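You operate a simulated robot arm through the tools that you are given. There is no shell and no other tool.

The job below is to be done with a simulated robot arm. You get a single attempt, and the scene is never put back.

Task
Put things in order on the top of the nutrunner bench. At the end: the blue sponge dabber stands where the grey grease jar stood; the grey grease jar is on the brown carton (marked "Trim clips"); the blue plug from the top of the nutrunner bench stands where the green tag (marked "Pass") stood; the green tag stands where the blue sponge dabber stood; whatever was shut is shut again. Leave all else as you found it, and nothing knocked over. Set down upright: grease jar.
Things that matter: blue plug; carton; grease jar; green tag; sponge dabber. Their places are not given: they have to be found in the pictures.

The check looks at the end state, three seconds after you hand in, the way a careful person would. Anything else that was tipped, shoved, dropped, spilled or broken makes it a failure.

Robot
A 5-joint arm with a two-finger parallel gripper, fixed in place. Base frame: the origin is at the foot of the arm, x ahead of it, y to its left, z up; the work surface is at about z = 0. Readings come in cm, degrees, newtons and seconds.
With the tool pointing down near the work surface it reaches from about 26 to 68 cm from the base axis. Its first joint turns from -66.0 to 66.0 degrees. The tool tilts only in the upright plane through the base axis and itself; it spins freely about its own axis. Payload 2.9 kg.
The TCP is the grasp point between the finger pads, 3 cm short of the fingertips. In the tool frame z runs along the fingers and y along their closing line. The gripper opens to 11 cm. The fingers are 2 cm wide and 1 cm thick; the gripper's body (4.8 by 11.2 cm) begins 5.5 cm behind the TCP.
Orientation is that of the tool frame in the base frame, as a unit quaternion [x, y, z, w]. With the fingers straight down and closing along the base's y, the tool's x points along the base's -x, its y along +y and its z along -z.

Tools
- The arm moves only by the tool servo_tool. Its argument "motion" is a list of rows, each a list of 6 numbers: the shift along the base's x, y, z in cm, then the turn, a rotation vector about the base's x, y, z in rad. In form: [[dx, dy, dz, wx, wy, wz], ...]. A call has 1 to 20 rows; each row shifts and turns the commanded pose from where the row before left it. "grip" is the closure, from 0 (fully open) to 1 (shut), set as the call begins (left out, the last holds). A row lasts 0.2 s, in which the tool goes at most 5 cm and 8.6 degrees; a call with a longer step from one row to the next is refused whole, and so is a gripper value outside its range. A pose out of reach is approached as far as the arm can. The call stops where the force on the tool passes 40 N (or 10 N more than at its start, if that is more) or the arm is blocked; 0.2 s more then pass. The fingers move at their own pace (about 10.8 cm/s each) and stop on an object; they squeeze with about 44 N. The grip force told is the motor's: it shows also when the fingers shut on nothing. Time passes only in rows, and 0.2 s behind the last, so rows that do not move let the fingers close. The reply holds the time, the measured pose of the TCP, the force on the tool along the base axes, the opening and the grip force, in the units named above and with some noise, with the torque about the TCP (base axes, N m) and any sound that the robot's microphone picked up.
- Cameras (640 x 400 px; columns grow to the right, rows downward): "scene" is fixed at [4.76, -46.67, 59.87]; the picture's right is [0.61, -0.79, 0.00], its down [-0.49, -0.38, -0.78] and it looks along [0.62, 0.48, -0.62] (base axes); focal length 271 px, centre (320, 200). "wrist" rides on the gripper at [7.2, 1.7, -10.3] in the tool frame; the picture's right is [-0.23, 0.97, 0.00], its down [-0.76, -0.18, -0.62] and it looks along [-0.61, -0.14, 0.78] (tool axes); focal length 222 px, centre (320, 200).
- grab_frame(camera): a new picture of that camera. The clock stands still meanwhile.
- pixel_to_xyz(camera, pixels): for up to 12 pixels [column, row] of the newest picture of that camera ("zoom" is the newest enlarged one), the place [x, y, z] in the base frame of the surface seen there, good to about 0.2 cm. The clock stands still meanwhile.
- zoom(camera, box): a new picture of the part [left, top, right, bottom] of that camera's present view, enlarged. The clock stands still meanwhile.
- finish_job(): hands the job in; it is judged then, once.

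Open the gripper and draw the arm clear of the work before you hand the job in, unless the task says otherwise.

The tools are called as a command line: name --pt "numbers of a row" for each row, then --argument value for the rest, lists and objects as JSON in quotes. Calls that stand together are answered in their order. servo_tool: Moves the arm, as the interface text tells. Its arguments: {"type":"object","properties":{"motion":{"type":"array"},"grip":{"type":"number"}},"required":["motion"]} The other tools are called the same way: grab_frame (camera) takes a picture; pixel_to_xyz (camera, pixels) gives the place of the surface under pixels of a picture; zoom (camera, box) takes an enlarged picture of a part of a camera's view; finish_job () hands the job in.

At the start:

```text
time_s: 0.0
tool_pos: [41.39, 14.25, 35.64]
tcp_rot: [0.0, 1.0, 0.0, 0.0]
ft_force: [1.0, -0.9, 0.6]
moment: [-0.01, 0.0, -0.01]
opening: 11.03
gripper_force: 0.0
```

scene: 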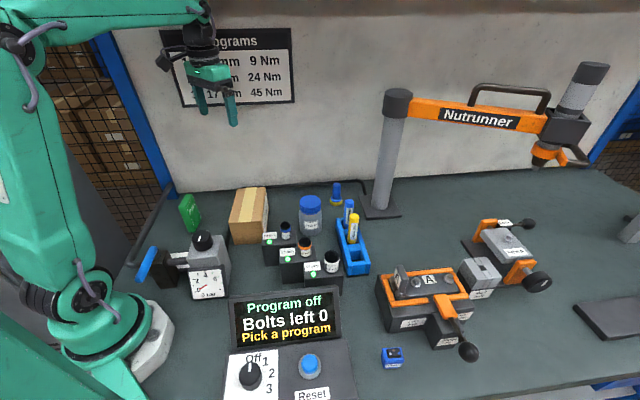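
wrist: 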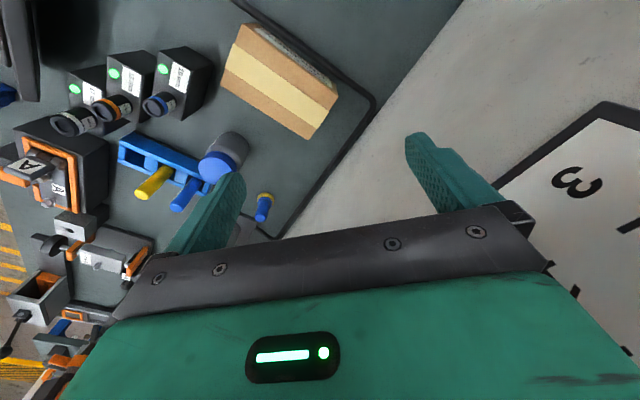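

The scene picture shows a green tag near (190,213), the carton near (249,215), a grey jar with blue lid near (311,215), blue things near (336,193) and (392,357). I zoom in to identify them.

zoom --camera "scene" --box '[160, 160, 400, 310]'

zoom --camera "scene" --box '[340, 250, 580, 400]'

zoom --camera "wrist" --box '[0, 0, 400, 250]'

```text
2.67 times, centred on (280, 235) of scene
```

zoom: 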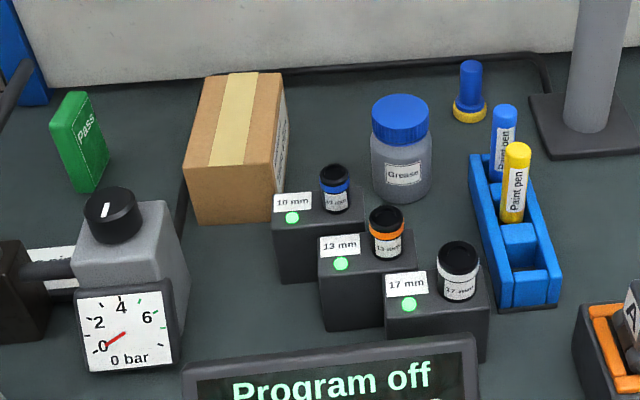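

```text
2.67 times, centred on (460, 325) of scene
```

zoom: 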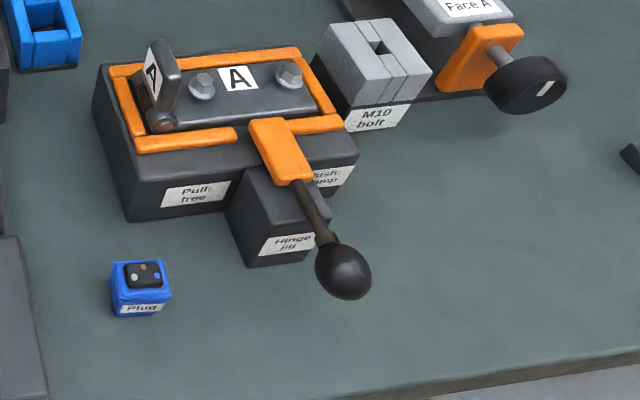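

```text
1.60 times, centred on (200, 125) of wrist
```

zoom: 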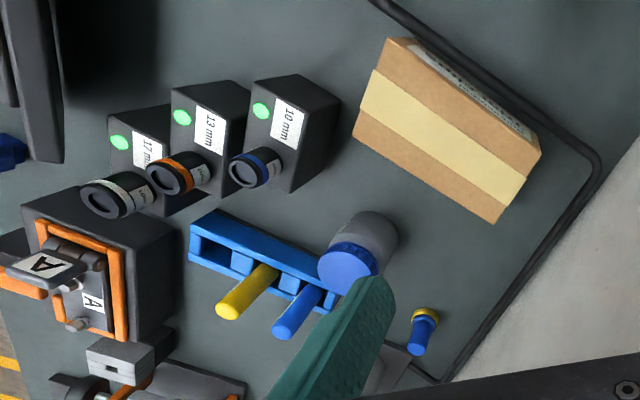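

The dabber is the blue stick with yellow foot at (336,193), the plug is the blue cube at (392,357). I zoom in on each for measuring.

zoom --camera "scene" --box '[160, 170, 280, 245]'

pixel_to_xyz --camera "scene" --pixels '[[392, 357], [384, 366], [311, 200], [311, 225], [336, 187], [336, 201], [190, 213], [249, 215], [232, 240], [264, 240], [197, 228], [240, 192]]'

```text
5.33 times, centred on (220, 208) of scene
```

zoom: 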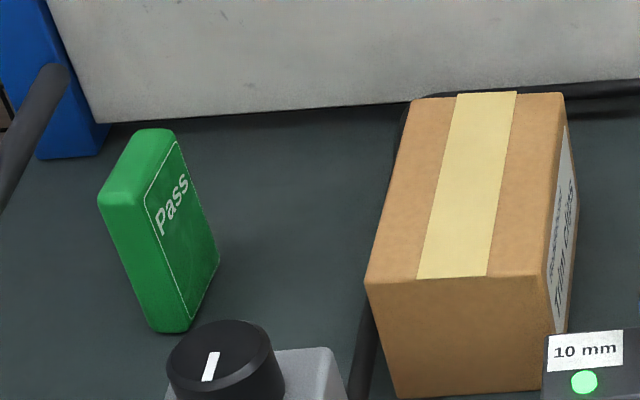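

```text
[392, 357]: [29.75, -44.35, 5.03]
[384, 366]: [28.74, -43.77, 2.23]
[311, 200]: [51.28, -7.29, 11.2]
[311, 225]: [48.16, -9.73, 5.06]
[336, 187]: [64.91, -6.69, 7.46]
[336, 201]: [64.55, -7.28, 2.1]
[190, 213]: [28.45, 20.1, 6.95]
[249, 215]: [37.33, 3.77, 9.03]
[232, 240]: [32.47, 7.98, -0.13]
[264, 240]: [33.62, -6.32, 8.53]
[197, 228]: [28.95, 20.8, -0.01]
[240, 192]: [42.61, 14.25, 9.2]
```

Measuring the tag and the carton in this zoom: tag corners at (150,130), (100,200), (185,330), (218,260); carton top corners at (413,98), (563,93), (367,283), (546,277).

pixel_to_xyz --camera "zoom" --pixels '[[142, 134], [166, 134], [106, 198], [136, 201], [158, 328], [185, 328], [216, 258], [414, 102], [560, 97], [372, 280], [543, 273], [400, 394]]'

zoom --camera "scene" --box '[280, 165, 400, 240]'

```text
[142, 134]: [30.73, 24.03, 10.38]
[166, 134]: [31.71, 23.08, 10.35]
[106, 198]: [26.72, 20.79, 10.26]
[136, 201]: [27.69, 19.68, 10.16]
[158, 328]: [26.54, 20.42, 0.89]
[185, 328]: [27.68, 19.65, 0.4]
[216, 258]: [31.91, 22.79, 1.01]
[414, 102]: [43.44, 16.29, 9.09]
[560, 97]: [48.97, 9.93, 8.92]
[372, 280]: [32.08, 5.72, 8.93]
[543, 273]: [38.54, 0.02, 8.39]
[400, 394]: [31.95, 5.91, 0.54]
```

```text
5.33 times, centred on (340, 202) of scene
```

zoom: 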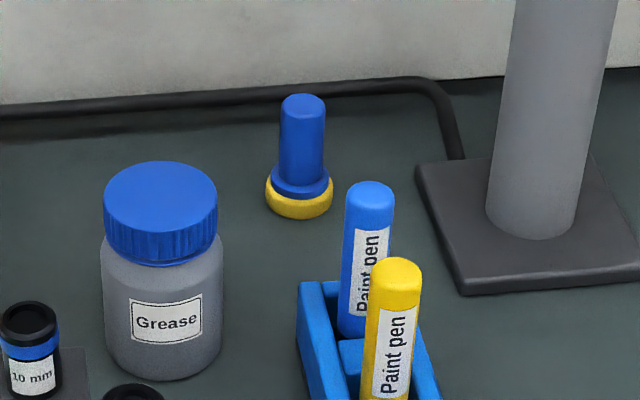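

Now I measure the jar, the dabber and the paint pens in this zoom: lid (160,165)-(160,255), dabber (303,98), foot (267,190)/(332,190).

pixel_to_xyz --camera "zoom" --pixels '[[160, 165], [160, 212], [107, 195], [213, 195], [160, 374], [102, 300], [221, 300], [303, 99], [303, 108], [284, 140], [324, 140], [303, 215]]'

zoom --camera "scene" --box '[344, 320, 440, 380]'

```text
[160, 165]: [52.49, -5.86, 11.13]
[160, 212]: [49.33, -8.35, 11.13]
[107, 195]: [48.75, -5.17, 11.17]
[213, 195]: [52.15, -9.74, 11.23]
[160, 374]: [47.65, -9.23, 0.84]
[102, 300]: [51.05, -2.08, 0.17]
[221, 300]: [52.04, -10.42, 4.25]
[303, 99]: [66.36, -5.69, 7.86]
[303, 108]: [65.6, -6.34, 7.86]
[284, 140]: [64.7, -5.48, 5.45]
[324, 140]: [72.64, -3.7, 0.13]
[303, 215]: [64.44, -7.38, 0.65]
```

```text
6.67 times, centred on (392, 350) of scene
```

zoom: 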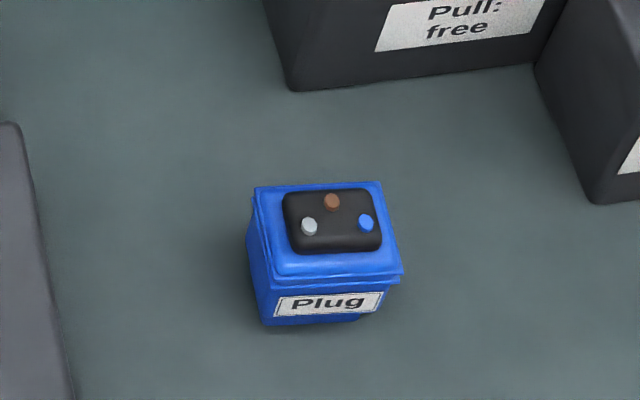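

Measuring the plug top corners at (258,190), (380,185), (402,272), (275,278) in this zoom.

pixel_to_xyz --camera "zoom" --pixels '[[260, 192], [377, 187], [398, 266], [276, 272], [300, 195], [330, 235], [310, 226], [332, 201], [366, 222], [275, 322], [358, 318], [250, 240]]'

zoom --camera "scene" --box '[120, 220, 360, 370]'

zoom --camera "scene" --box '[440, 200, 640, 325]'

```text
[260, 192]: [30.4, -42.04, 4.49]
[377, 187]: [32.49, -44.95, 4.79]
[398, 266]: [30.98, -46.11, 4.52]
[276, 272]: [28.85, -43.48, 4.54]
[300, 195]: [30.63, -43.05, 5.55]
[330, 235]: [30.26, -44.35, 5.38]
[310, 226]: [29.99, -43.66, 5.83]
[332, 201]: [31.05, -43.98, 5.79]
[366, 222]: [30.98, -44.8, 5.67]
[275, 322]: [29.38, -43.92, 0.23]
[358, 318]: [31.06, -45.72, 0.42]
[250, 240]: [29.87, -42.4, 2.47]
```

```text
2.67 times, centred on (240, 295) of scene
```

zoom: 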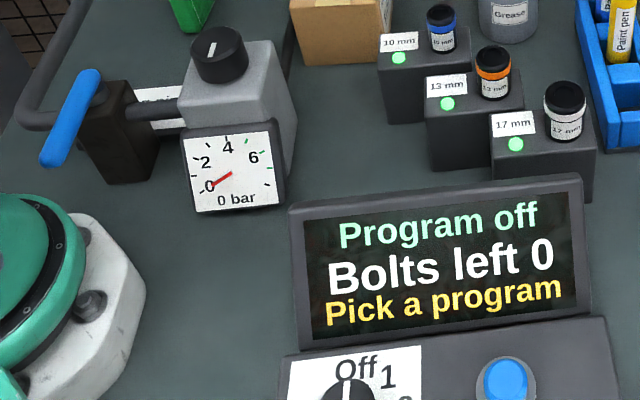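

```text
3.20 times, centred on (540, 262) of scene
```

zoom: 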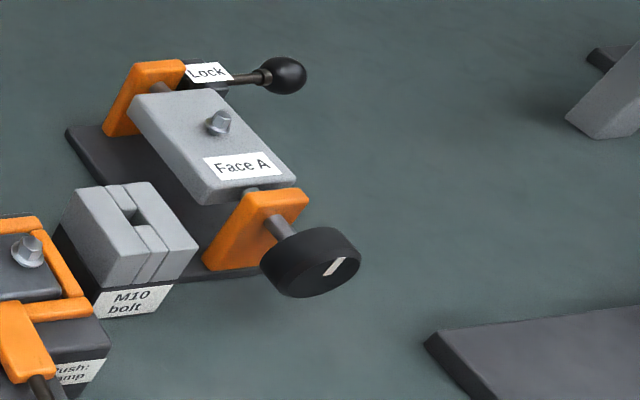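

Jar is centered near (50.4,-7.3), dabber near (65.8,-6.2), plug near (30.7,-44.1), tag near (29.2,21.9). Now I measure the neighbouring obstacles: rack, pens, socket blocks, column, wall, cable.

pixel_to_xyz --camera "scene" --pixels '[[349, 203], [354, 217], [339, 222], [358, 275], [286, 225], [276, 235], [305, 243], [332, 258], [390, 150], [364, 215], [398, 95], [300, 150]]'

pixel_to_xyz --camera "scene" --pixels '[[336, 184], [368, 200], [330, 181], [460, 108], [202, 237], [225, 240], [200, 130], [235, 180], [183, 183], [560, 150], [180, 260], [395, 209]]'

```text
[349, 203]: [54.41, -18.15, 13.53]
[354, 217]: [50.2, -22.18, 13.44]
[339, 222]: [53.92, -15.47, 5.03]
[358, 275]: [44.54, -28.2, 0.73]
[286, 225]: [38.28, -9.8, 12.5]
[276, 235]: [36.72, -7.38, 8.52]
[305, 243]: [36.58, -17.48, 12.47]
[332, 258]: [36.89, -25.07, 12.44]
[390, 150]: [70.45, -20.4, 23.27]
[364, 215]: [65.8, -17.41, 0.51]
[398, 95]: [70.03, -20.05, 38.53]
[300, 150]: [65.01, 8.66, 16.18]
```

```text
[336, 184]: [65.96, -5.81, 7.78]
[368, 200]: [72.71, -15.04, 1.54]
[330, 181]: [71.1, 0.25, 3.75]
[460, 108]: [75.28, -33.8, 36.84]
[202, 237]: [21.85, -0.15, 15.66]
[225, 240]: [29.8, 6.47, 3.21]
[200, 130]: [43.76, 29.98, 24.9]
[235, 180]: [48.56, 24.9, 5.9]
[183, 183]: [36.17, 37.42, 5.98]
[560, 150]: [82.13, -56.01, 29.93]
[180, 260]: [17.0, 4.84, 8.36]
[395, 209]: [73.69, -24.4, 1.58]
```

The jar has clear space along the base's +24° direction (rack at its -66° side). I move above the jar at z≈25, spinning -66°, so as to look at it with the wrist camera.

servo_tool --pt "1.13 -2.7 -1.3 0 0 -0.144" --pt "1.13 -2.7 -1.3 0 0 -0.144" --pt "1.13 -2.7 -1.3 0 0 -0.144" --pt "1.13 -2.7 -1.3 0 0 -0.144" --pt "1.13 -2.7 -1.3 0 0 -0.144" --pt "1.13 -2.7 -1.3 0 0 -0.144" --pt "1.13 -2.7 -1.3 0 0 -0.144" --pt "1.1 -2.65 -1.3 0 0 -0.144" --pt "0 0 0 0 0 0" --grip 0

grab_frame --camera "wrist"

grab_frame --camera "scene"

```text
time_s: 2.0
tool_pos: [50.31, -7.27, 25.21]
tcp_rot: [0.545, 0.838, 0.0, 0.0]
ft_force: [0.2, 0.2, 0.1]
moment: [-0.01, 0.01, 0.0]
opening: 11.0
gripper_force: 0.0
```

```text
taken
```

wrist: 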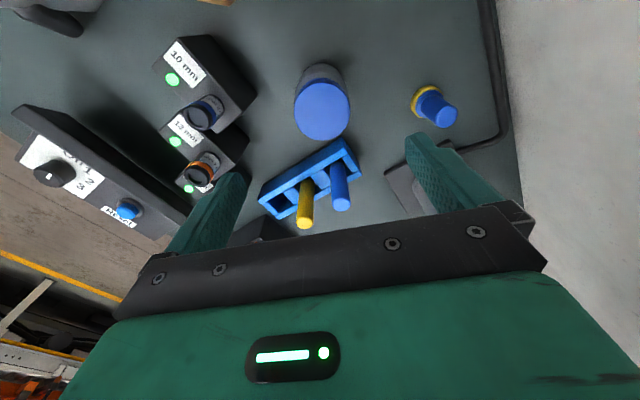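

```text
taken
```

scene: 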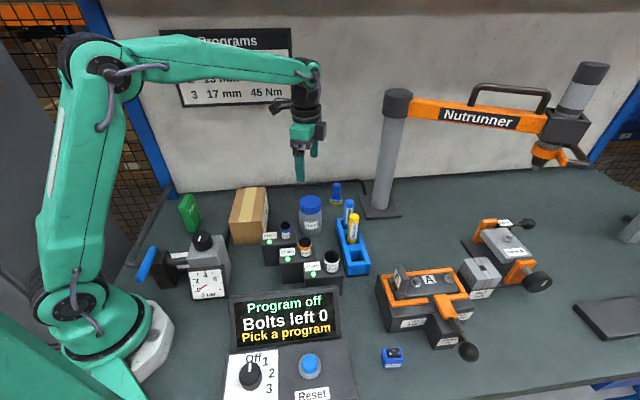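

In the wrist view the jar lid spans columns 294-350 and rows 80-138, the dabber is near (437,105). I measure lid edges, body, dabber and rack.

pixel_to_xyz --camera "wrist" --pixels '[[297, 110], [348, 110], [322, 85], [322, 136], [302, 78], [343, 78], [322, 66], [443, 118], [425, 92], [350, 142], [262, 200], [340, 205]]'

zoom --camera "wrist" --box '[270, 40, 480, 170]'

```text
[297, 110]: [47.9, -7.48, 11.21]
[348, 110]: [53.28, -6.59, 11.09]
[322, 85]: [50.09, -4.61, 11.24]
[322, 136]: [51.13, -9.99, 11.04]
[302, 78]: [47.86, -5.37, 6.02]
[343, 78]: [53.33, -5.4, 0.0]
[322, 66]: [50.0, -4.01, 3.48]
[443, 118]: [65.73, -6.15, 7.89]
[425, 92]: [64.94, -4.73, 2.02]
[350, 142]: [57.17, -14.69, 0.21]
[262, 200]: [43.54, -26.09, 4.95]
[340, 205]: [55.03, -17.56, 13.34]
```

```text
3.05 times, centred on (375, 105) of wrist
```

zoom: 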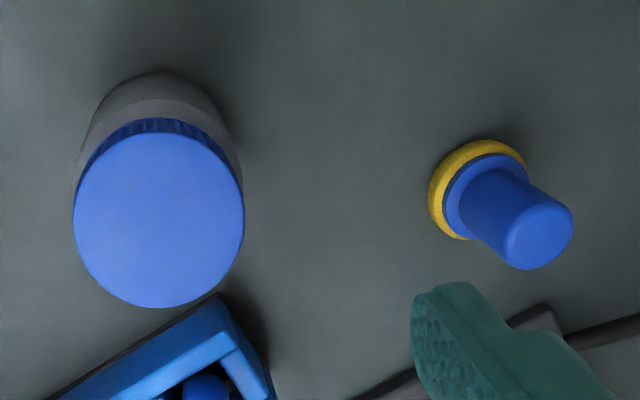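

Jar centre is (50.6,-7.2). In this zoom the dabber's top disc is at (540,235) and the sponge ring edge around (430,200)-(500,143).

pixel_to_xyz --camera "zoom" --pixels '[[540, 235], [510, 235], [568, 222], [548, 205], [530, 265], [432, 205], [480, 143], [522, 160], [450, 235], [462, 175], [218, 305], [272, 395]]'

```text
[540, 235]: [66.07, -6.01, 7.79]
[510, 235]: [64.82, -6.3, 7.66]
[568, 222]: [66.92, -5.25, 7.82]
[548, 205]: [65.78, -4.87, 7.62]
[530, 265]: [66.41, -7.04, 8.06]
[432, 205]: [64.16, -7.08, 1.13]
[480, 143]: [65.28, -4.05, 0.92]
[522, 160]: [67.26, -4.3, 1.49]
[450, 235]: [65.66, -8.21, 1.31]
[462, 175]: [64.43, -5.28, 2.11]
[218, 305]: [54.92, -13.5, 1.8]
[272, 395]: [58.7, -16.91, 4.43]
```

Now I centre on the jar (+0.3,+0.07) and descend to z 6.5, so the palm stays above the lid (11.2) with the fingers straddling the body.

servo_tool --pt "0.29 0.07 -2 0 0 0" --pt "0 0 -3 0 0 0" --pt "0 0 -3 0 0 0" --pt "0 0 -3 0 0 0" --pt "0 0 -2 0 0 0" --pt "0 0 -2 0 0 0" --pt "0 0 -2 0 0 0" --pt "0 0 -1.7 0 0 0" --pt "0 0 0 0 0 0" --grip 0

grab_frame --camera "wrist"

zoom --camera "scene" --box '[220, 120, 420, 245]'

```text
time_s: 4.0
tool_pos: [50.63, -7.24, 6.56]
tcp_rot: [0.544, 0.839, 0.0, 0.001]
ft_force: [0.4, 0.1, -1.1]
moment: [0.02, 0.02, 0.0]
opening: 10.98
gripper_force: 0.0
```

```text
taken
```

wrist: 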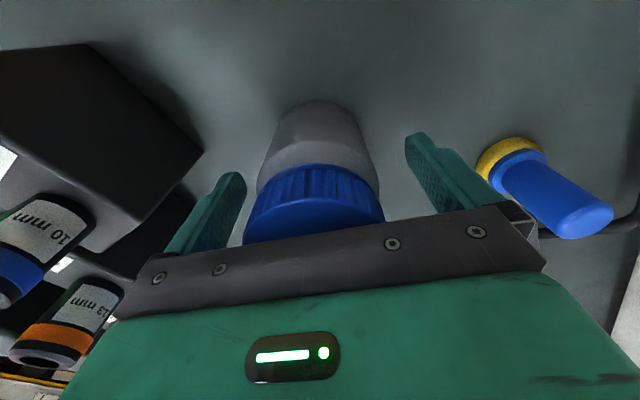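

```text
3.20 times, centred on (320, 182) of scene
```

zoom: 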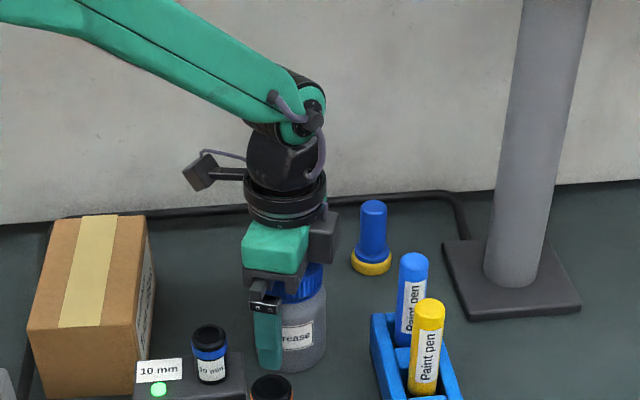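

The jar sits between the fingers, slightly left of centre but clear on both sides. I close the gripper and wait.

servo_tool --pt "0 0 0 0 0 0" --pt "0 0 0 0 0 0" --pt "0 0 0 0 0 0" --pt "0 0 0 0 0 0" --grip 1

```text
time_s: 5.0
tool_pos: [50.65, -7.23, 6.59]
tcp_rot: [0.544, 0.839, 0.0, 0.0]
ft_force: [-1.1, 0.3, 0.5]
moment: [0.03, -0.01, -0.02]
opening: 6.64
gripper_force: 43.7
```

Gripped at 6.64 cm opening with 43.7 N. I lift gently and then rise to z≈22.

servo_tool --pt "0 0 0.5 0 0 0" --pt "0 0 1 0 0 0" --pt "0 0 2 0 0 0" --pt "0 0 3 0 0 0" --pt "0 0 3 0 0 0" --pt "0 0 3 0 0 0" --pt "0 0 3 0 0 0" --pt "0 0 0 0 0 0"

zoom --camera "scene" --box '[200, 90, 400, 245]'

grab_frame --camera "wrist"

```text
time_s: 6.8
tool_pos: [50.58, -7.08, 22.13]
tcp_rot: [0.544, 0.839, 0.0, 0.0]
ft_force: [-0.6, 0.1, -3.5]
moment: [0.0, 0.01, -0.01]
opening: 6.52
gripper_force: 44.0
```

```text
2.58 times, centred on (300, 168) of scene
```

zoom: 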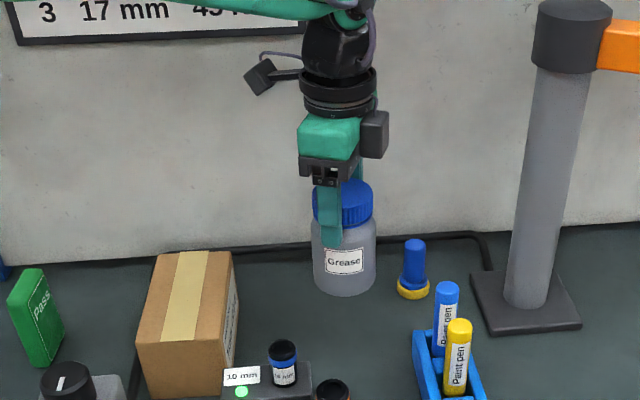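

```text
taken
```

wrist: 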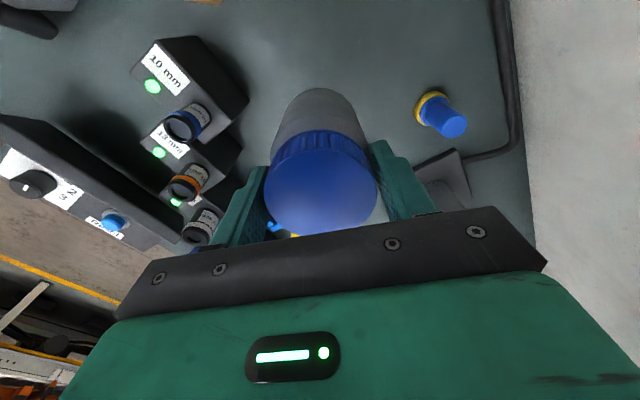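

The jar is held upright; its base is now at about z 15.5. I carry it over the carton centre (40.7, 8.0) and stop above.

servo_tool --pt "-1.4 2.1 0 0 0 0" --pt "-1.4 2.15 0 0 0 0" --pt "-1.4 2.15 0 0 0 0" --pt "-1.4 2.15 0 0 0 0" --pt "-1.4 2.15 0 0 0 0" --pt "-1.4 2.15 0 0 0 0" --pt "-1.45 2.2 0 0 0 0" --pt "0 0 -2 0 0 0" --pt "0 0 -2 0 0 0" --pt "0 0 -1.3 0 0 0" --pt "0 0 0 0 0 0"

zoom --camera "scene" --box '[170, 120, 330, 245]'

grab_frame --camera "wrist"

```text
time_s: 8.9
tool_pos: [41.06, 7.67, 18.34]
tcp_rot: [0.544, 0.839, 0.005, 0.006]
ft_force: [-1.3, -0.3, 2.3]
moment: [0.0, 0.23, -0.02]
opening: 6.53
gripper_force: 44.1
stopped in row 10: the force on the tool passed its limit at 66 N (the readings are from after the stop); the commanded pose is now the measured one
```

```text
3.20 times, centred on (250, 182) of scene
```

zoom: 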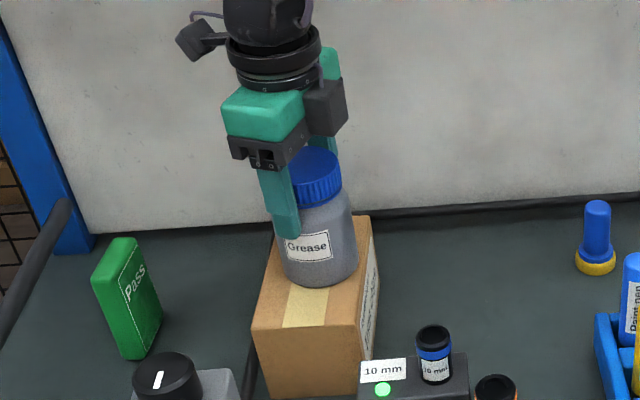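

```text
taken
```

wrist: 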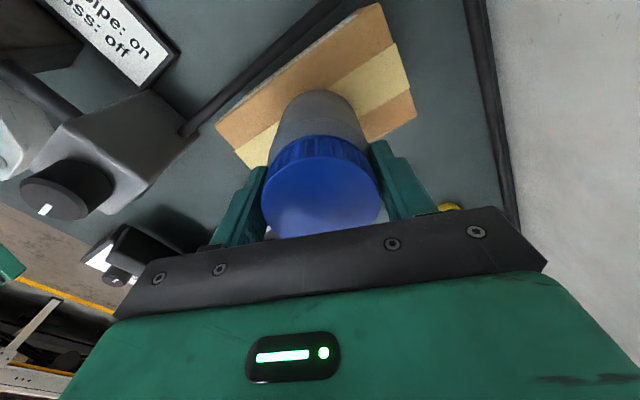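

The arm stopped on contact at TCP z 18.3, earlier than expected, so I check whether the jar slid down in the grip and whether the carton is undisturbed. I measure lid, jar foot and carton points in a fresh scene zoom.

zoom --camera "scene" --box '[210, 160, 306, 245]'

pixel_to_xyz --camera "wrist" --pixels '[[320, 180], [320, 215], [320, 110], [375, 10], [220, 127], [413, 110], [395, 85], [245, 165]]'

```text
4.71 times, centred on (258, 202) of scene
```

zoom: 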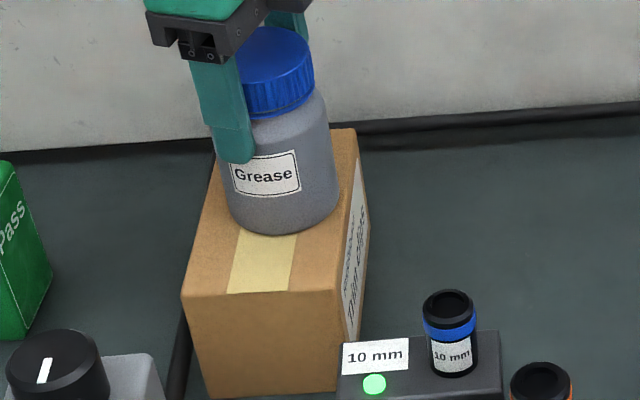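

```text
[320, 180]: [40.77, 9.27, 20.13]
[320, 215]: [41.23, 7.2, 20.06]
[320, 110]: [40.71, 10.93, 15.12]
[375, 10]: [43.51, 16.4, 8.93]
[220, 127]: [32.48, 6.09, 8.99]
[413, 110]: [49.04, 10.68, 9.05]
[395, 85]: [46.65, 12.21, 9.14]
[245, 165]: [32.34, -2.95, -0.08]
```

The lid top is at z 20.1, so the jar's foot is at ~8.95, resting on the carton; the jar slid down ~2.7 cm in the grip but is upright, and the carton corners have not moved. I release it.

servo_tool --pt "0 0 0 0 0 0" --pt "0 0 0 0 0 0" --pt "0 0 0 0 0 0" --pt "0 0 0 0 0 0" --grip 0

grab_frame --camera "wrist"

zoom --camera "scene" --box '[210, 160, 306, 245]'

```text
time_s: 9.9
tool_pos: [41.09, 7.58, 18.4]
tcp_rot: [0.545, 0.838, 0.005, 0.006]
ft_force: [0.3, 0.3, 0.3]
moment: [-0.01, -0.02, 0.01]
opening: 10.99
gripper_force: 0.1
```

```text
taken
```

wrist: 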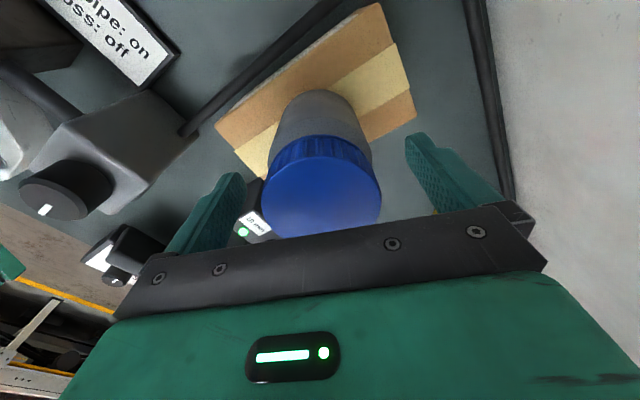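

```text
4.71 times, centred on (258, 202) of scene
```

zoom: 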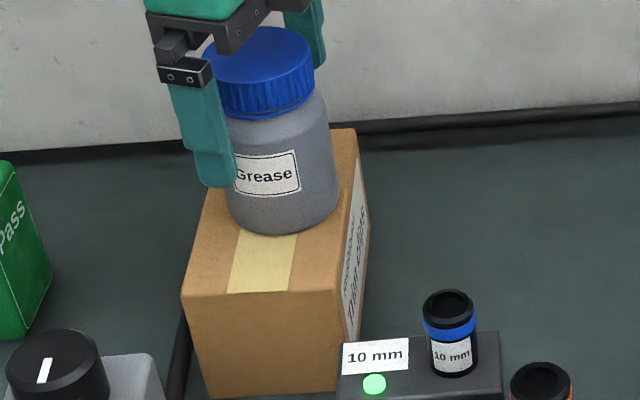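

The jar stands stably on the carton. I raise clear of it, then travel to above the dabber (66.0,-6.05), turning +66° back and removing the 0.9° tilt.

servo_tool --pt "0 0 1 0 0 0" --pt "0 0 3 0 0 0" --pt "0 0 3 0 0 0" --pt "0 0 1 0 0.0155 0" --pt "2.0 -1.1 0 0 0 0.128" --pt "2.5 -1.4 0 0 0 0.128" --pt "2.5 -1.4 0 0 0 0.128" --pt "2.5 -1.4 0 0 0 0.128" --pt "2.5 -1.4 0 0 0 0.128" --pt "2.5 -1.4 0 0 0 0.128" --pt "2.5 -1.4 0 0 0 0.128" --pt "2.5 -1.4 0 0 0 0.128" --pt "2.5 -1.4 -1 0 0 0.128" --pt "2.9 -1.3 -2 0 0 0" --pt "0 0 -3 0 0 0" --pt "0 0 0 0 0 0" --grip 0

grab_frame --camera "wrist"

grab_frame --camera "scene"

```text
time_s: 13.3
tool_pos: [64.56, -5.75, 19.79]
tcp_rot: [0.0, 1.0, 0.0, -0.002]
ft_force: [-0.1, 0.8, -0.5]
moment: [-0.06, -0.01, -0.02]
opening: 10.99
gripper_force: 0.1
out of reach, approached as far as the arm can: row 14
```

```text
taken
```

wrist: 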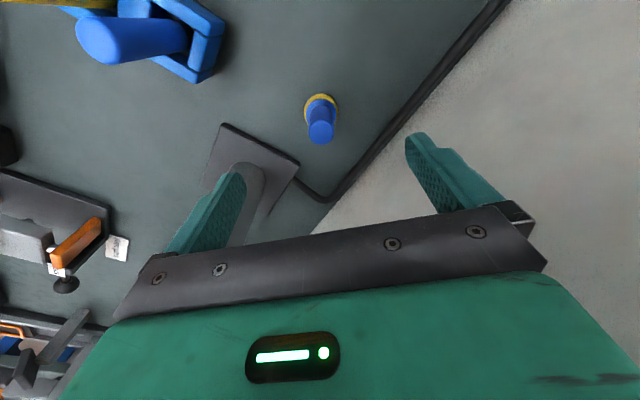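

```text
taken
```

scene: 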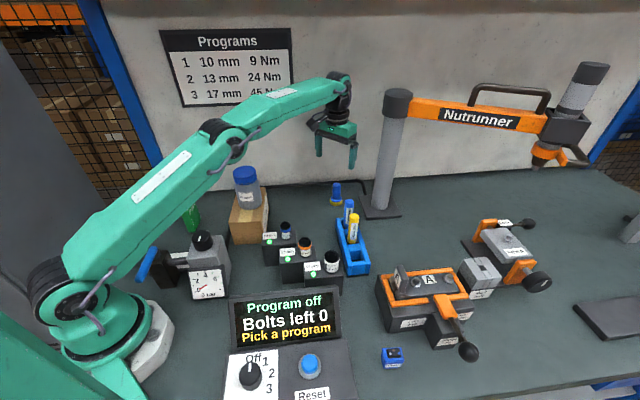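

The arm reached (64.6,-5.75,19.8) at its reach limit; the dabber is at (321,125) in the wrist view. I measure it again.

zoom --camera "wrist" --box '[280, 80, 360, 150]'

pixel_to_xyz --camera "wrist" --pixels '[[321, 132], [312, 132], [331, 132], [321, 142], [321, 123], [305, 105], [336, 105], [321, 95]]'

```text
5.71 times, centred on (320, 115) of wrist
```

zoom: 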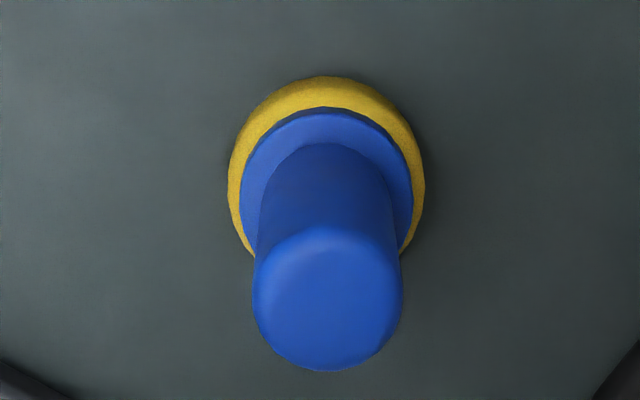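

```text
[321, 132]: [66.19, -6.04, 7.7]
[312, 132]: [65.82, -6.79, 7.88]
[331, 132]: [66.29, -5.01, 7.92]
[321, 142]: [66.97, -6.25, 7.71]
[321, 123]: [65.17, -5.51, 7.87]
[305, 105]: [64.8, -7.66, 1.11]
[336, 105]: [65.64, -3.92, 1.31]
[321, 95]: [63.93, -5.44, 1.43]
```

Dabber centre is about (66.0,-6.0). I descend to z≈13 first, where the reach is larger, and read the pose.

servo_tool --pt "0 0 -2 0 0 0" --pt "0 0 -2 0 0 0" --pt "0 0 -2 0 0 0" --pt "0 0 0 0 0 0" --grip 0.35

```text
time_s: 14.3
tool_pos: [64.53, -5.63, 13.67]
tcp_rot: [0.0, 1.0, 0.0, -0.002]
ft_force: [0.6, 0.3, -0.5]
moment: [-0.02, 0.0, -0.01]
opening: 7.16
gripper_force: 0.0
```

Now I correct by (+1.5,-0.37) at this height and read the pose again.

servo_tool --pt "0.75 -0.2 0 0 0 0" --pt "0.72 -0.17 0 0 0 0" --pt "0 0 0 0 0 0"

grab_frame --camera "wrist"

```text
time_s: 15.1
tool_pos: [65.88, -6.18, 13.86]
tcp_rot: [0.0, 1.0, 0.0, -0.002]
ft_force: [-0.9, -0.2, -0.1]
moment: [0.02, -0.02, 0.0]
opening: 7.13
gripper_force: 0.1
```

```text
taken
```

wrist: 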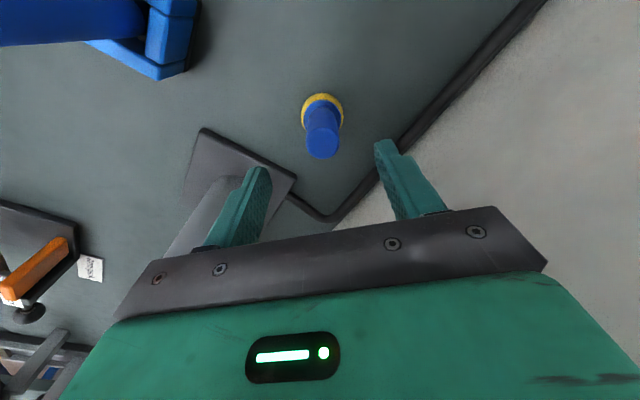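

The dabber is centred between the fingers. I descend to z≈6, so the fingertips end near z 3, above the flange.

servo_tool --pt "0.05 0.05 -2 0 0 0" --pt "0 0 -2 0 0 0" --pt "0 0 -1.5 0 0 0" --pt "0 0 -1.2 0 0 0" --pt "0 0 -1.0 0 0 0" --pt "0 0 0 0 0 0"

grab_frame --camera "wrist"

zoom --camera "scene" --box '[280, 100, 400, 220]'

```text
time_s: 16.5
tool_pos: [66.06, -6.11, 6.16]
tcp_rot: [0.0, 1.0, 0.0, -0.001]
ft_force: [0.2, -0.6, 0.5]
moment: [-0.02, -0.01, 0.01]
opening: 7.15
gripper_force: 0.0
```

```text
taken
```

wrist: 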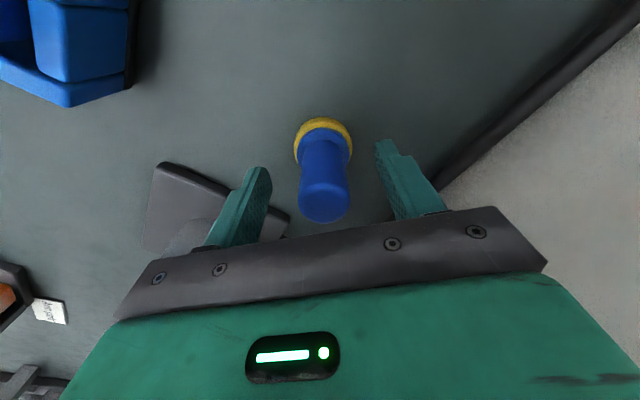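

```text
3.33 times, centred on (340, 160) of scene
```

zoom: 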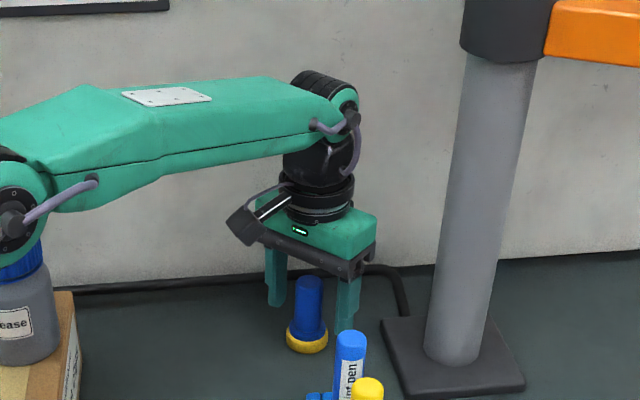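

Dabber is centred; the elbow looks close to the jar in the scene picture, so I look at that before going on.

zoom --camera "scene" --box '[150, 90, 350, 240]'

pixel_to_xyz --camera "scene" --pixels '[[285, 165], [292, 155], [270, 150], [245, 182], [260, 165], [230, 150], [300, 140], [283, 180]]'

```text
2.67 times, centred on (250, 165) of scene
```

zoom: 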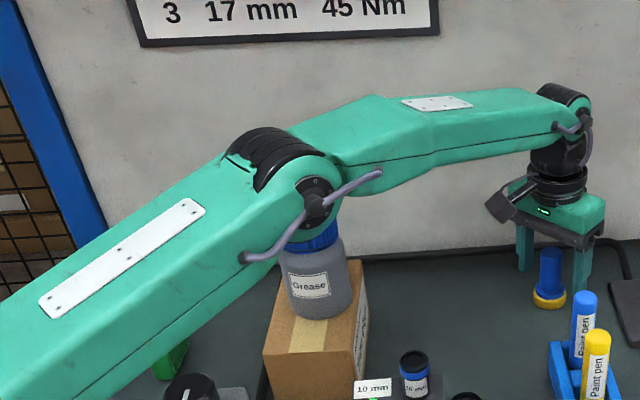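

```text
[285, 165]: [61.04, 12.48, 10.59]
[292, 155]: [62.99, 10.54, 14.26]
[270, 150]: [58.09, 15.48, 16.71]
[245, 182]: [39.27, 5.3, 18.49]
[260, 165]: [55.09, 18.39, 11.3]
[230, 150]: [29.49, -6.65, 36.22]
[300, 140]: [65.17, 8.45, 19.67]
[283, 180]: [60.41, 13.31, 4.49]
```

The elbow is at about (29,-6.6,36), well away from the jar. I close on the dabber handle.

servo_tool --pt "0 0 0 0 0 0" --pt "0 0 0 0 0 0" --pt "0 0 0 0 0 0" --pt "0 0 0 0 0 0" --grip 1

grab_frame --camera "wrist"

```text
time_s: 17.5
tool_pos: [66.07, -6.24, 6.09]
tcp_rot: [0.0, 1.0, 0.001, -0.001]
ft_force: [-1.0, 0.0, -0.5]
moment: [-0.01, 0.05, 0.01]
opening: 2.64
gripper_force: 44.0
```

```text
taken
```

wrist: 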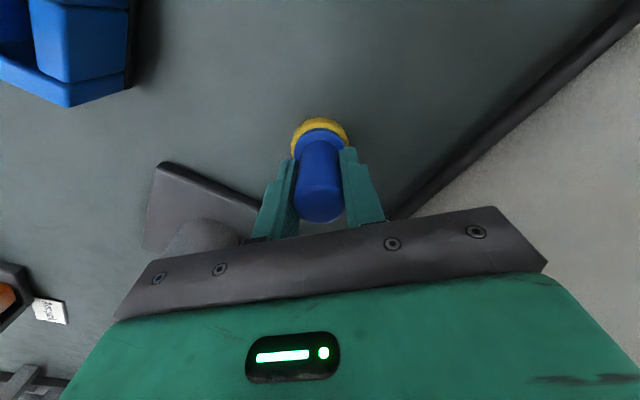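

Held at 2.64 cm opening. I lift 6 cm slowly, go across to (50.6,-7.2), and look.

servo_tool --pt "0 0 0.4 0 0 0" --pt "0 0 0.8 0 0 0" --pt "0 0 1.2 0 0 0" --pt "0 0 1.8 0 0 0" --pt "0 0 1.8 0 0 0" --pt "-1.0 -0.08 0 0 0 0" --pt "-2.2 -0.15 0 0 0 0" --pt "-2.4 -0.15 0 0 0 0" --pt "-2.4 -0.15 0 0 0 0" --pt "-2.4 -0.15 0 0 0 0" --pt "-2.4 -0.15 0 0 0 0" --pt "-1.7 -0.1 0 0 0 0" --pt "-0.95 -0.1 0 0 0 0" --pt "0 0 0 0 0 0"

grab_frame --camera "wrist"

zoom --camera "scene" --box '[240, 120, 400, 245]'

```text
time_s: 20.5
tool_pos: [50.59, -7.17, 12.2]
tcp_rot: [0.0, 1.0, 0.0, 0.0]
ft_force: [-0.1, -0.1, -0.5]
moment: [0.0, -0.02, 0.02]
opening: 2.64
gripper_force: 43.8
```

```text
taken
```

wrist: 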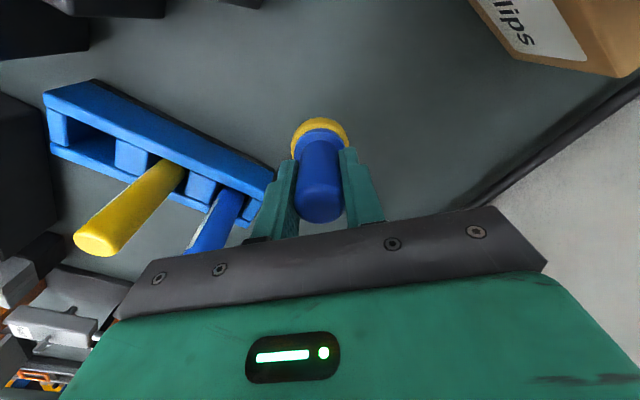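

```text
3.20 times, centred on (320, 182) of scene
```

zoom: 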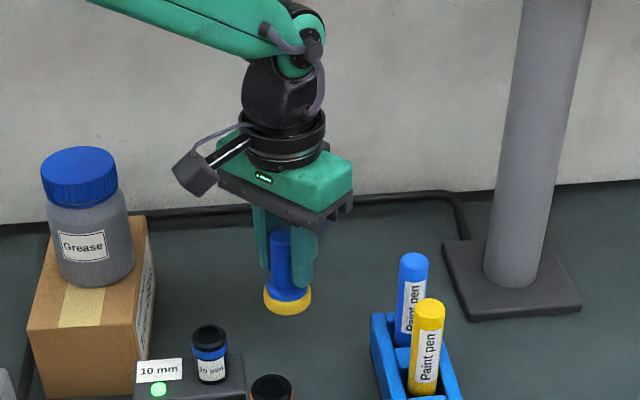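

The dabber hangs straight and unslipped, the blue pen is clear of the gripper. I descend 5.9 cm to just above contact and then in fine steps.

servo_tool --pt "0 0 -1.5 0 0 0" --pt "0 0 -1.5 0 0 0" --pt "0 0 -1.2 0 0 0" --pt "0 0 -0.8 0 0 0" --pt "0 0 -0.5 0 0 0" --pt "0 0 -0.3 0 0 0" --pt "0 0 -0.15 0 0 0" --pt "0 0 -0.1 0 0 0" --pt "0 0 0 0 0 0"

zoom --camera "scene" --box '[260, 160, 360, 240]'

```text
time_s: 22.5
tool_pos: [50.56, -7.09, 6.12]
tcp_rot: [0.0, 1.0, 0.0, -0.002]
ft_force: [1.0, -0.7, -0.7]
moment: [0.01, -0.01, 0.01]
opening: 2.63
gripper_force: 43.6
```

```text
5.00 times, centred on (310, 200) of scene
```

zoom: 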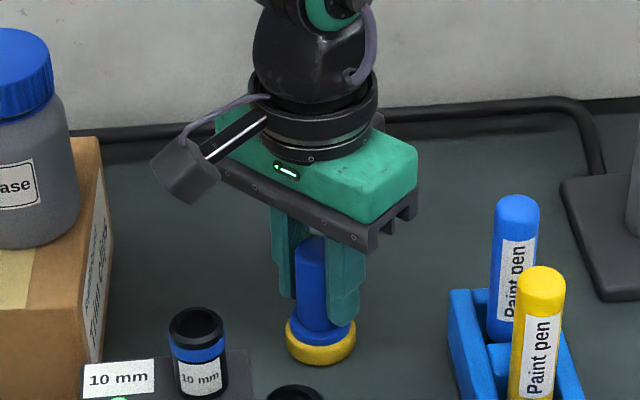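

At TCP z 6.1 the sponge looks to be on the bench. I lower in 0.1 cm steps to feel contact.

servo_tool --pt "0 0 -0.07 0 0 0" --pt "0 0 -0.07 0 0 0" --pt "0 0 0 0 0 0"

```text
time_s: 23.3
tool_pos: [50.6, -7.11, 6.11]
tcp_rot: [0.0, 1.0, 0.0, 0.0]
ft_force: [-5.6, -3.1, 18.2]
moment: [-0.14, 0.42, 0.08]
opening: 2.64
gripper_force: 44.2
```

Contact is felt (18 N). I back off slightly and open to about 6 cm.

servo_tool --pt "0 0 0.1 0 0 0" --pt "0 0 0 0 0 0"

servo_tool --pt "0 0 0 0 0 0" --pt "0 0 0 0 0 0" --pt "0 0 0 0 0 0" --grip 0.45

grab_frame --camera "wrist"

```text
time_s: 23.9
tool_pos: [50.76, -7.1, 6.04]
tcp_rot: [0.0, 1.0, 0.0, 0.001]
ft_force: [-2.2, -1.1, 20.3]
moment: [-0.03, 0.23, 0.07]
opening: 2.61
gripper_force: 44.4
```

```text
time_s: 24.7
tool_pos: [50.64, -7.07, 6.02]
tcp_rot: [0.0, 1.0, 0.0, -0.002]
ft_force: [1.0, 0.3, 0.1]
moment: [-0.01, -0.03, 0.0]
opening: 6.04
gripper_force: 0.1
```

```text
taken
```

wrist: 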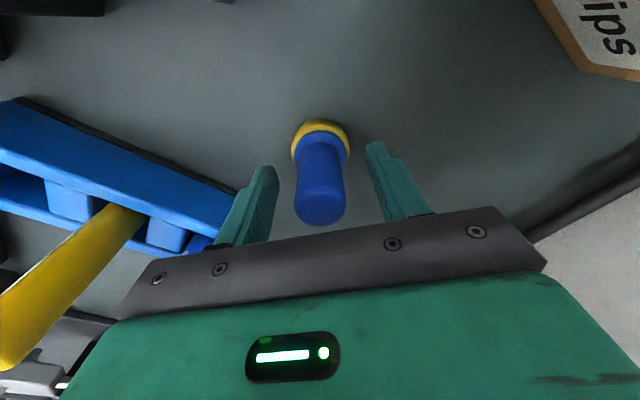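

The dabber stands on the jar's old spot. I rise to z≈30, then travel over to the tag (29.2,21.9), turning +39.5° so the fingers close across its thickness.

servo_tool --pt "0 0 1 0 0 0" --pt "0 0 3 0 0 0" --pt "0 0 4 0 0 0" --pt "0 0 4 0 0 0" --pt "0 0 4 0 0 0" --pt "0 0 4 0 0 0" --pt "0 0 4 0 0 0" --pt "-1.0 1.4 0 0 0 0.069" --pt "-2.1 2.9 0 0 0 0.069" --pt "-2.2 3.0 0 0 0 0.069" --pt "-2.2 3.0 0 0 0 0.069" --pt "-2.2 3.0 0 0 0 0.069" --pt "-2.2 3.0 0 0 0 0.069" --pt "-2.2 3.0 0 0 0 0.069" --pt "-2.2 3.0 0 0 0 0.069" --pt "-2.2 2.9 0 0 0 0.069" --pt "-1.8 2.4 0 0 0 0.069" --pt "-1.0 1.4 0 0 0 0" --pt "0 0 0 0 0 0"

grab_frame --camera "wrist"

grab_frame --camera "scene"

```text
time_s: 28.7
tool_pos: [29.3, 21.98, 29.88]
tcp_rot: [-0.338, 0.941, 0.0, -0.001]
ft_force: [0.7, -0.5, 0.4]
moment: [0.0, -0.01, 0.03]
opening: 6.04
gripper_force: 0.1
```

```text
taken
```

wrist: 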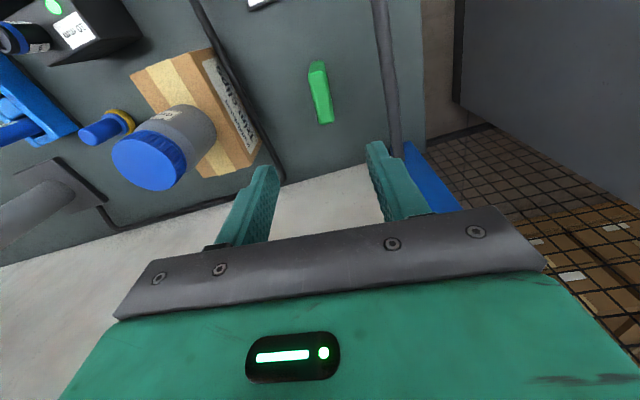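

```text
taken
```

scene: 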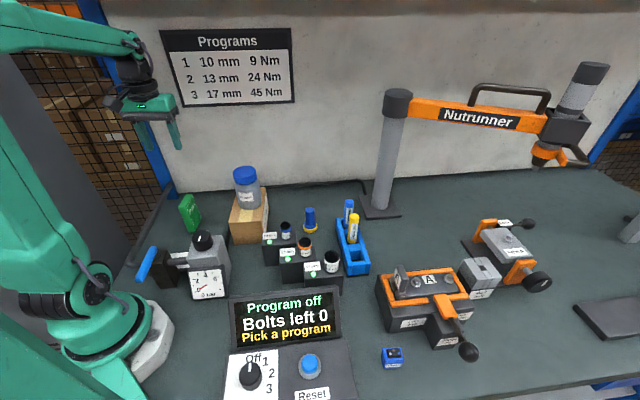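

Both jar and dabber stand. The tag appears at (321,92) in the wrist view; I zoom and measure its top edge corners.

zoom --camera "wrist" --box '[280, 50, 360, 130]'

```text
5.00 times, centred on (320, 90) of wrist
```

zoom: 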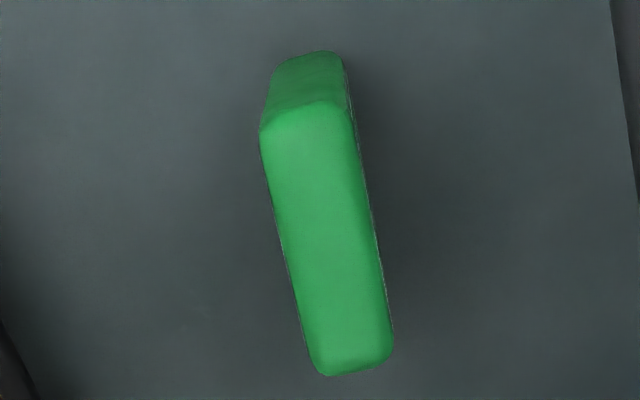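

Top face corners are at about (266,128), (347,115), (322,370), (388,358); I measure these plus face centre and base edge.

pixel_to_xyz --camera "zoom" --pixels '[[266, 130], [345, 118], [324, 368], [386, 357], [325, 240], [275, 70], [336, 58], [280, 240], [371, 240]]'

pixel_to_xyz --camera "wrist" --pixels '[[380, 30], [392, 130], [220, 60], [255, 145], [200, 140], [150, 170], [105, 120], [375, 5]]'

```text
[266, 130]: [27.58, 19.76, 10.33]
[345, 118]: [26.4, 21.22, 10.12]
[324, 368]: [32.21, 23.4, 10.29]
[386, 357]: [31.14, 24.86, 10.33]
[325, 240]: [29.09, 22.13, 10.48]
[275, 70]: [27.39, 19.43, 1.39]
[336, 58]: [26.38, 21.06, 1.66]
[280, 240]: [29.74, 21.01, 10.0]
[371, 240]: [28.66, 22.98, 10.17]
```

```text
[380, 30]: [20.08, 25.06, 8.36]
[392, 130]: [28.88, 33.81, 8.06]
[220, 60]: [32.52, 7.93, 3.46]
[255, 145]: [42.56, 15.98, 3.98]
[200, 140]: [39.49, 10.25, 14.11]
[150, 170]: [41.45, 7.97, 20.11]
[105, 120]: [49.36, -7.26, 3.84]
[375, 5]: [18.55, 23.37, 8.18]
```

The tag's centre is (29.2,22.1), long axis ~38°, top at 10.4. I descend to TCP z 7.5, straddling it.

servo_tool --pt "-0.05 0.08 -3 0 0 -0.015" --pt "0 0 -4 0 0 0" --pt "0 0 -4 0 0 0" --pt "0 0 -4 0 0 0" --pt "0 0 -2.5 0 0 0" --pt "0 0 0 0 0 0"

grab_frame --camera "wrist"

```text
time_s: 30.1
tool_pos: [29.34, 21.87, 12.47]
tcp_rot: [-0.331, 0.944, 0.0, -0.001]
ft_force: [0.1, -0.9, -0.1]
moment: [0.01, -0.03, 0.0]
opening: 6.03
gripper_force: 0.0
```

```text
taken
```

wrist: 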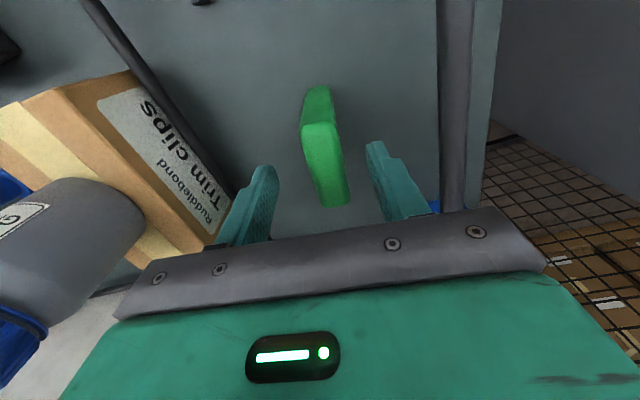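

The tag is between the fingers with clear sides. I check its centre once more at this distance.

pixel_to_xyz --camera "wrist" --pixels '[[305, 132], [332, 130], [324, 202], [345, 198], [323, 165], [313, 165], [339, 165]]'

```text
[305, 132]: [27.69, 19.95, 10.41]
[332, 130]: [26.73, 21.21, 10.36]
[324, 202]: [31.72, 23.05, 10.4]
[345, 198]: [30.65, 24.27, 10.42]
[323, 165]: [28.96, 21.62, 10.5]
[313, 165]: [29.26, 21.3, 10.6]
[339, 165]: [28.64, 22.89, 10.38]
```

Centre confirmed (29.2,22.1). I descend another 5 cm to z≈7.5 and close.

servo_tool --pt "-0.06 0.1 -1.5 0 0 -0.012" --pt "0 0 -1.5 0 0 0" --pt "0 0 -1.2 0 0 0" --pt "0 0 -0.8 0 0 0" --pt "0 0 0 0 0 0"

servo_tool --pt "0 0 0 0 0 0" --pt "0 0 0 0 0 0" --pt "0 0 0 0 0 0" --pt "0 0 0 0 0 0" --grip 1

grab_frame --camera "wrist"

```text
time_s: 31.3
tool_pos: [29.33, 21.85, 7.62]
tcp_rot: [-0.325, 0.946, -0.001, -0.002]
ft_force: [0.1, -1.4, -0.5]
moment: [-0.02, -0.02, -0.01]
opening: 6.07
gripper_force: 0.1
```

```text
time_s: 32.3
tool_pos: [29.35, 21.97, 7.71]
tcp_rot: [-0.326, 0.946, 0.001, 0.0]
ft_force: [-0.1, 0.0, 0.6]
moment: [0.0, -0.04, 0.0]
opening: 2.35
gripper_force: 43.9
```

```text
taken
```

wrist: 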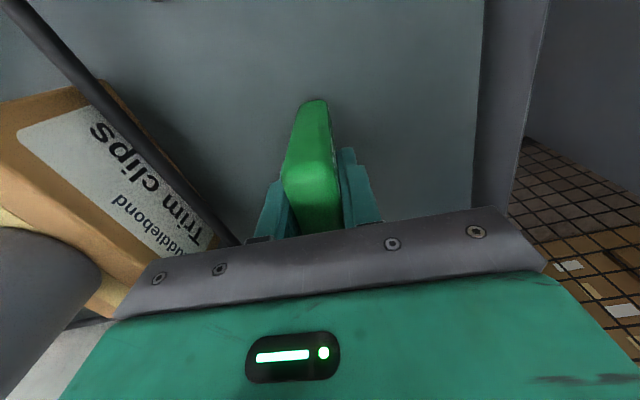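

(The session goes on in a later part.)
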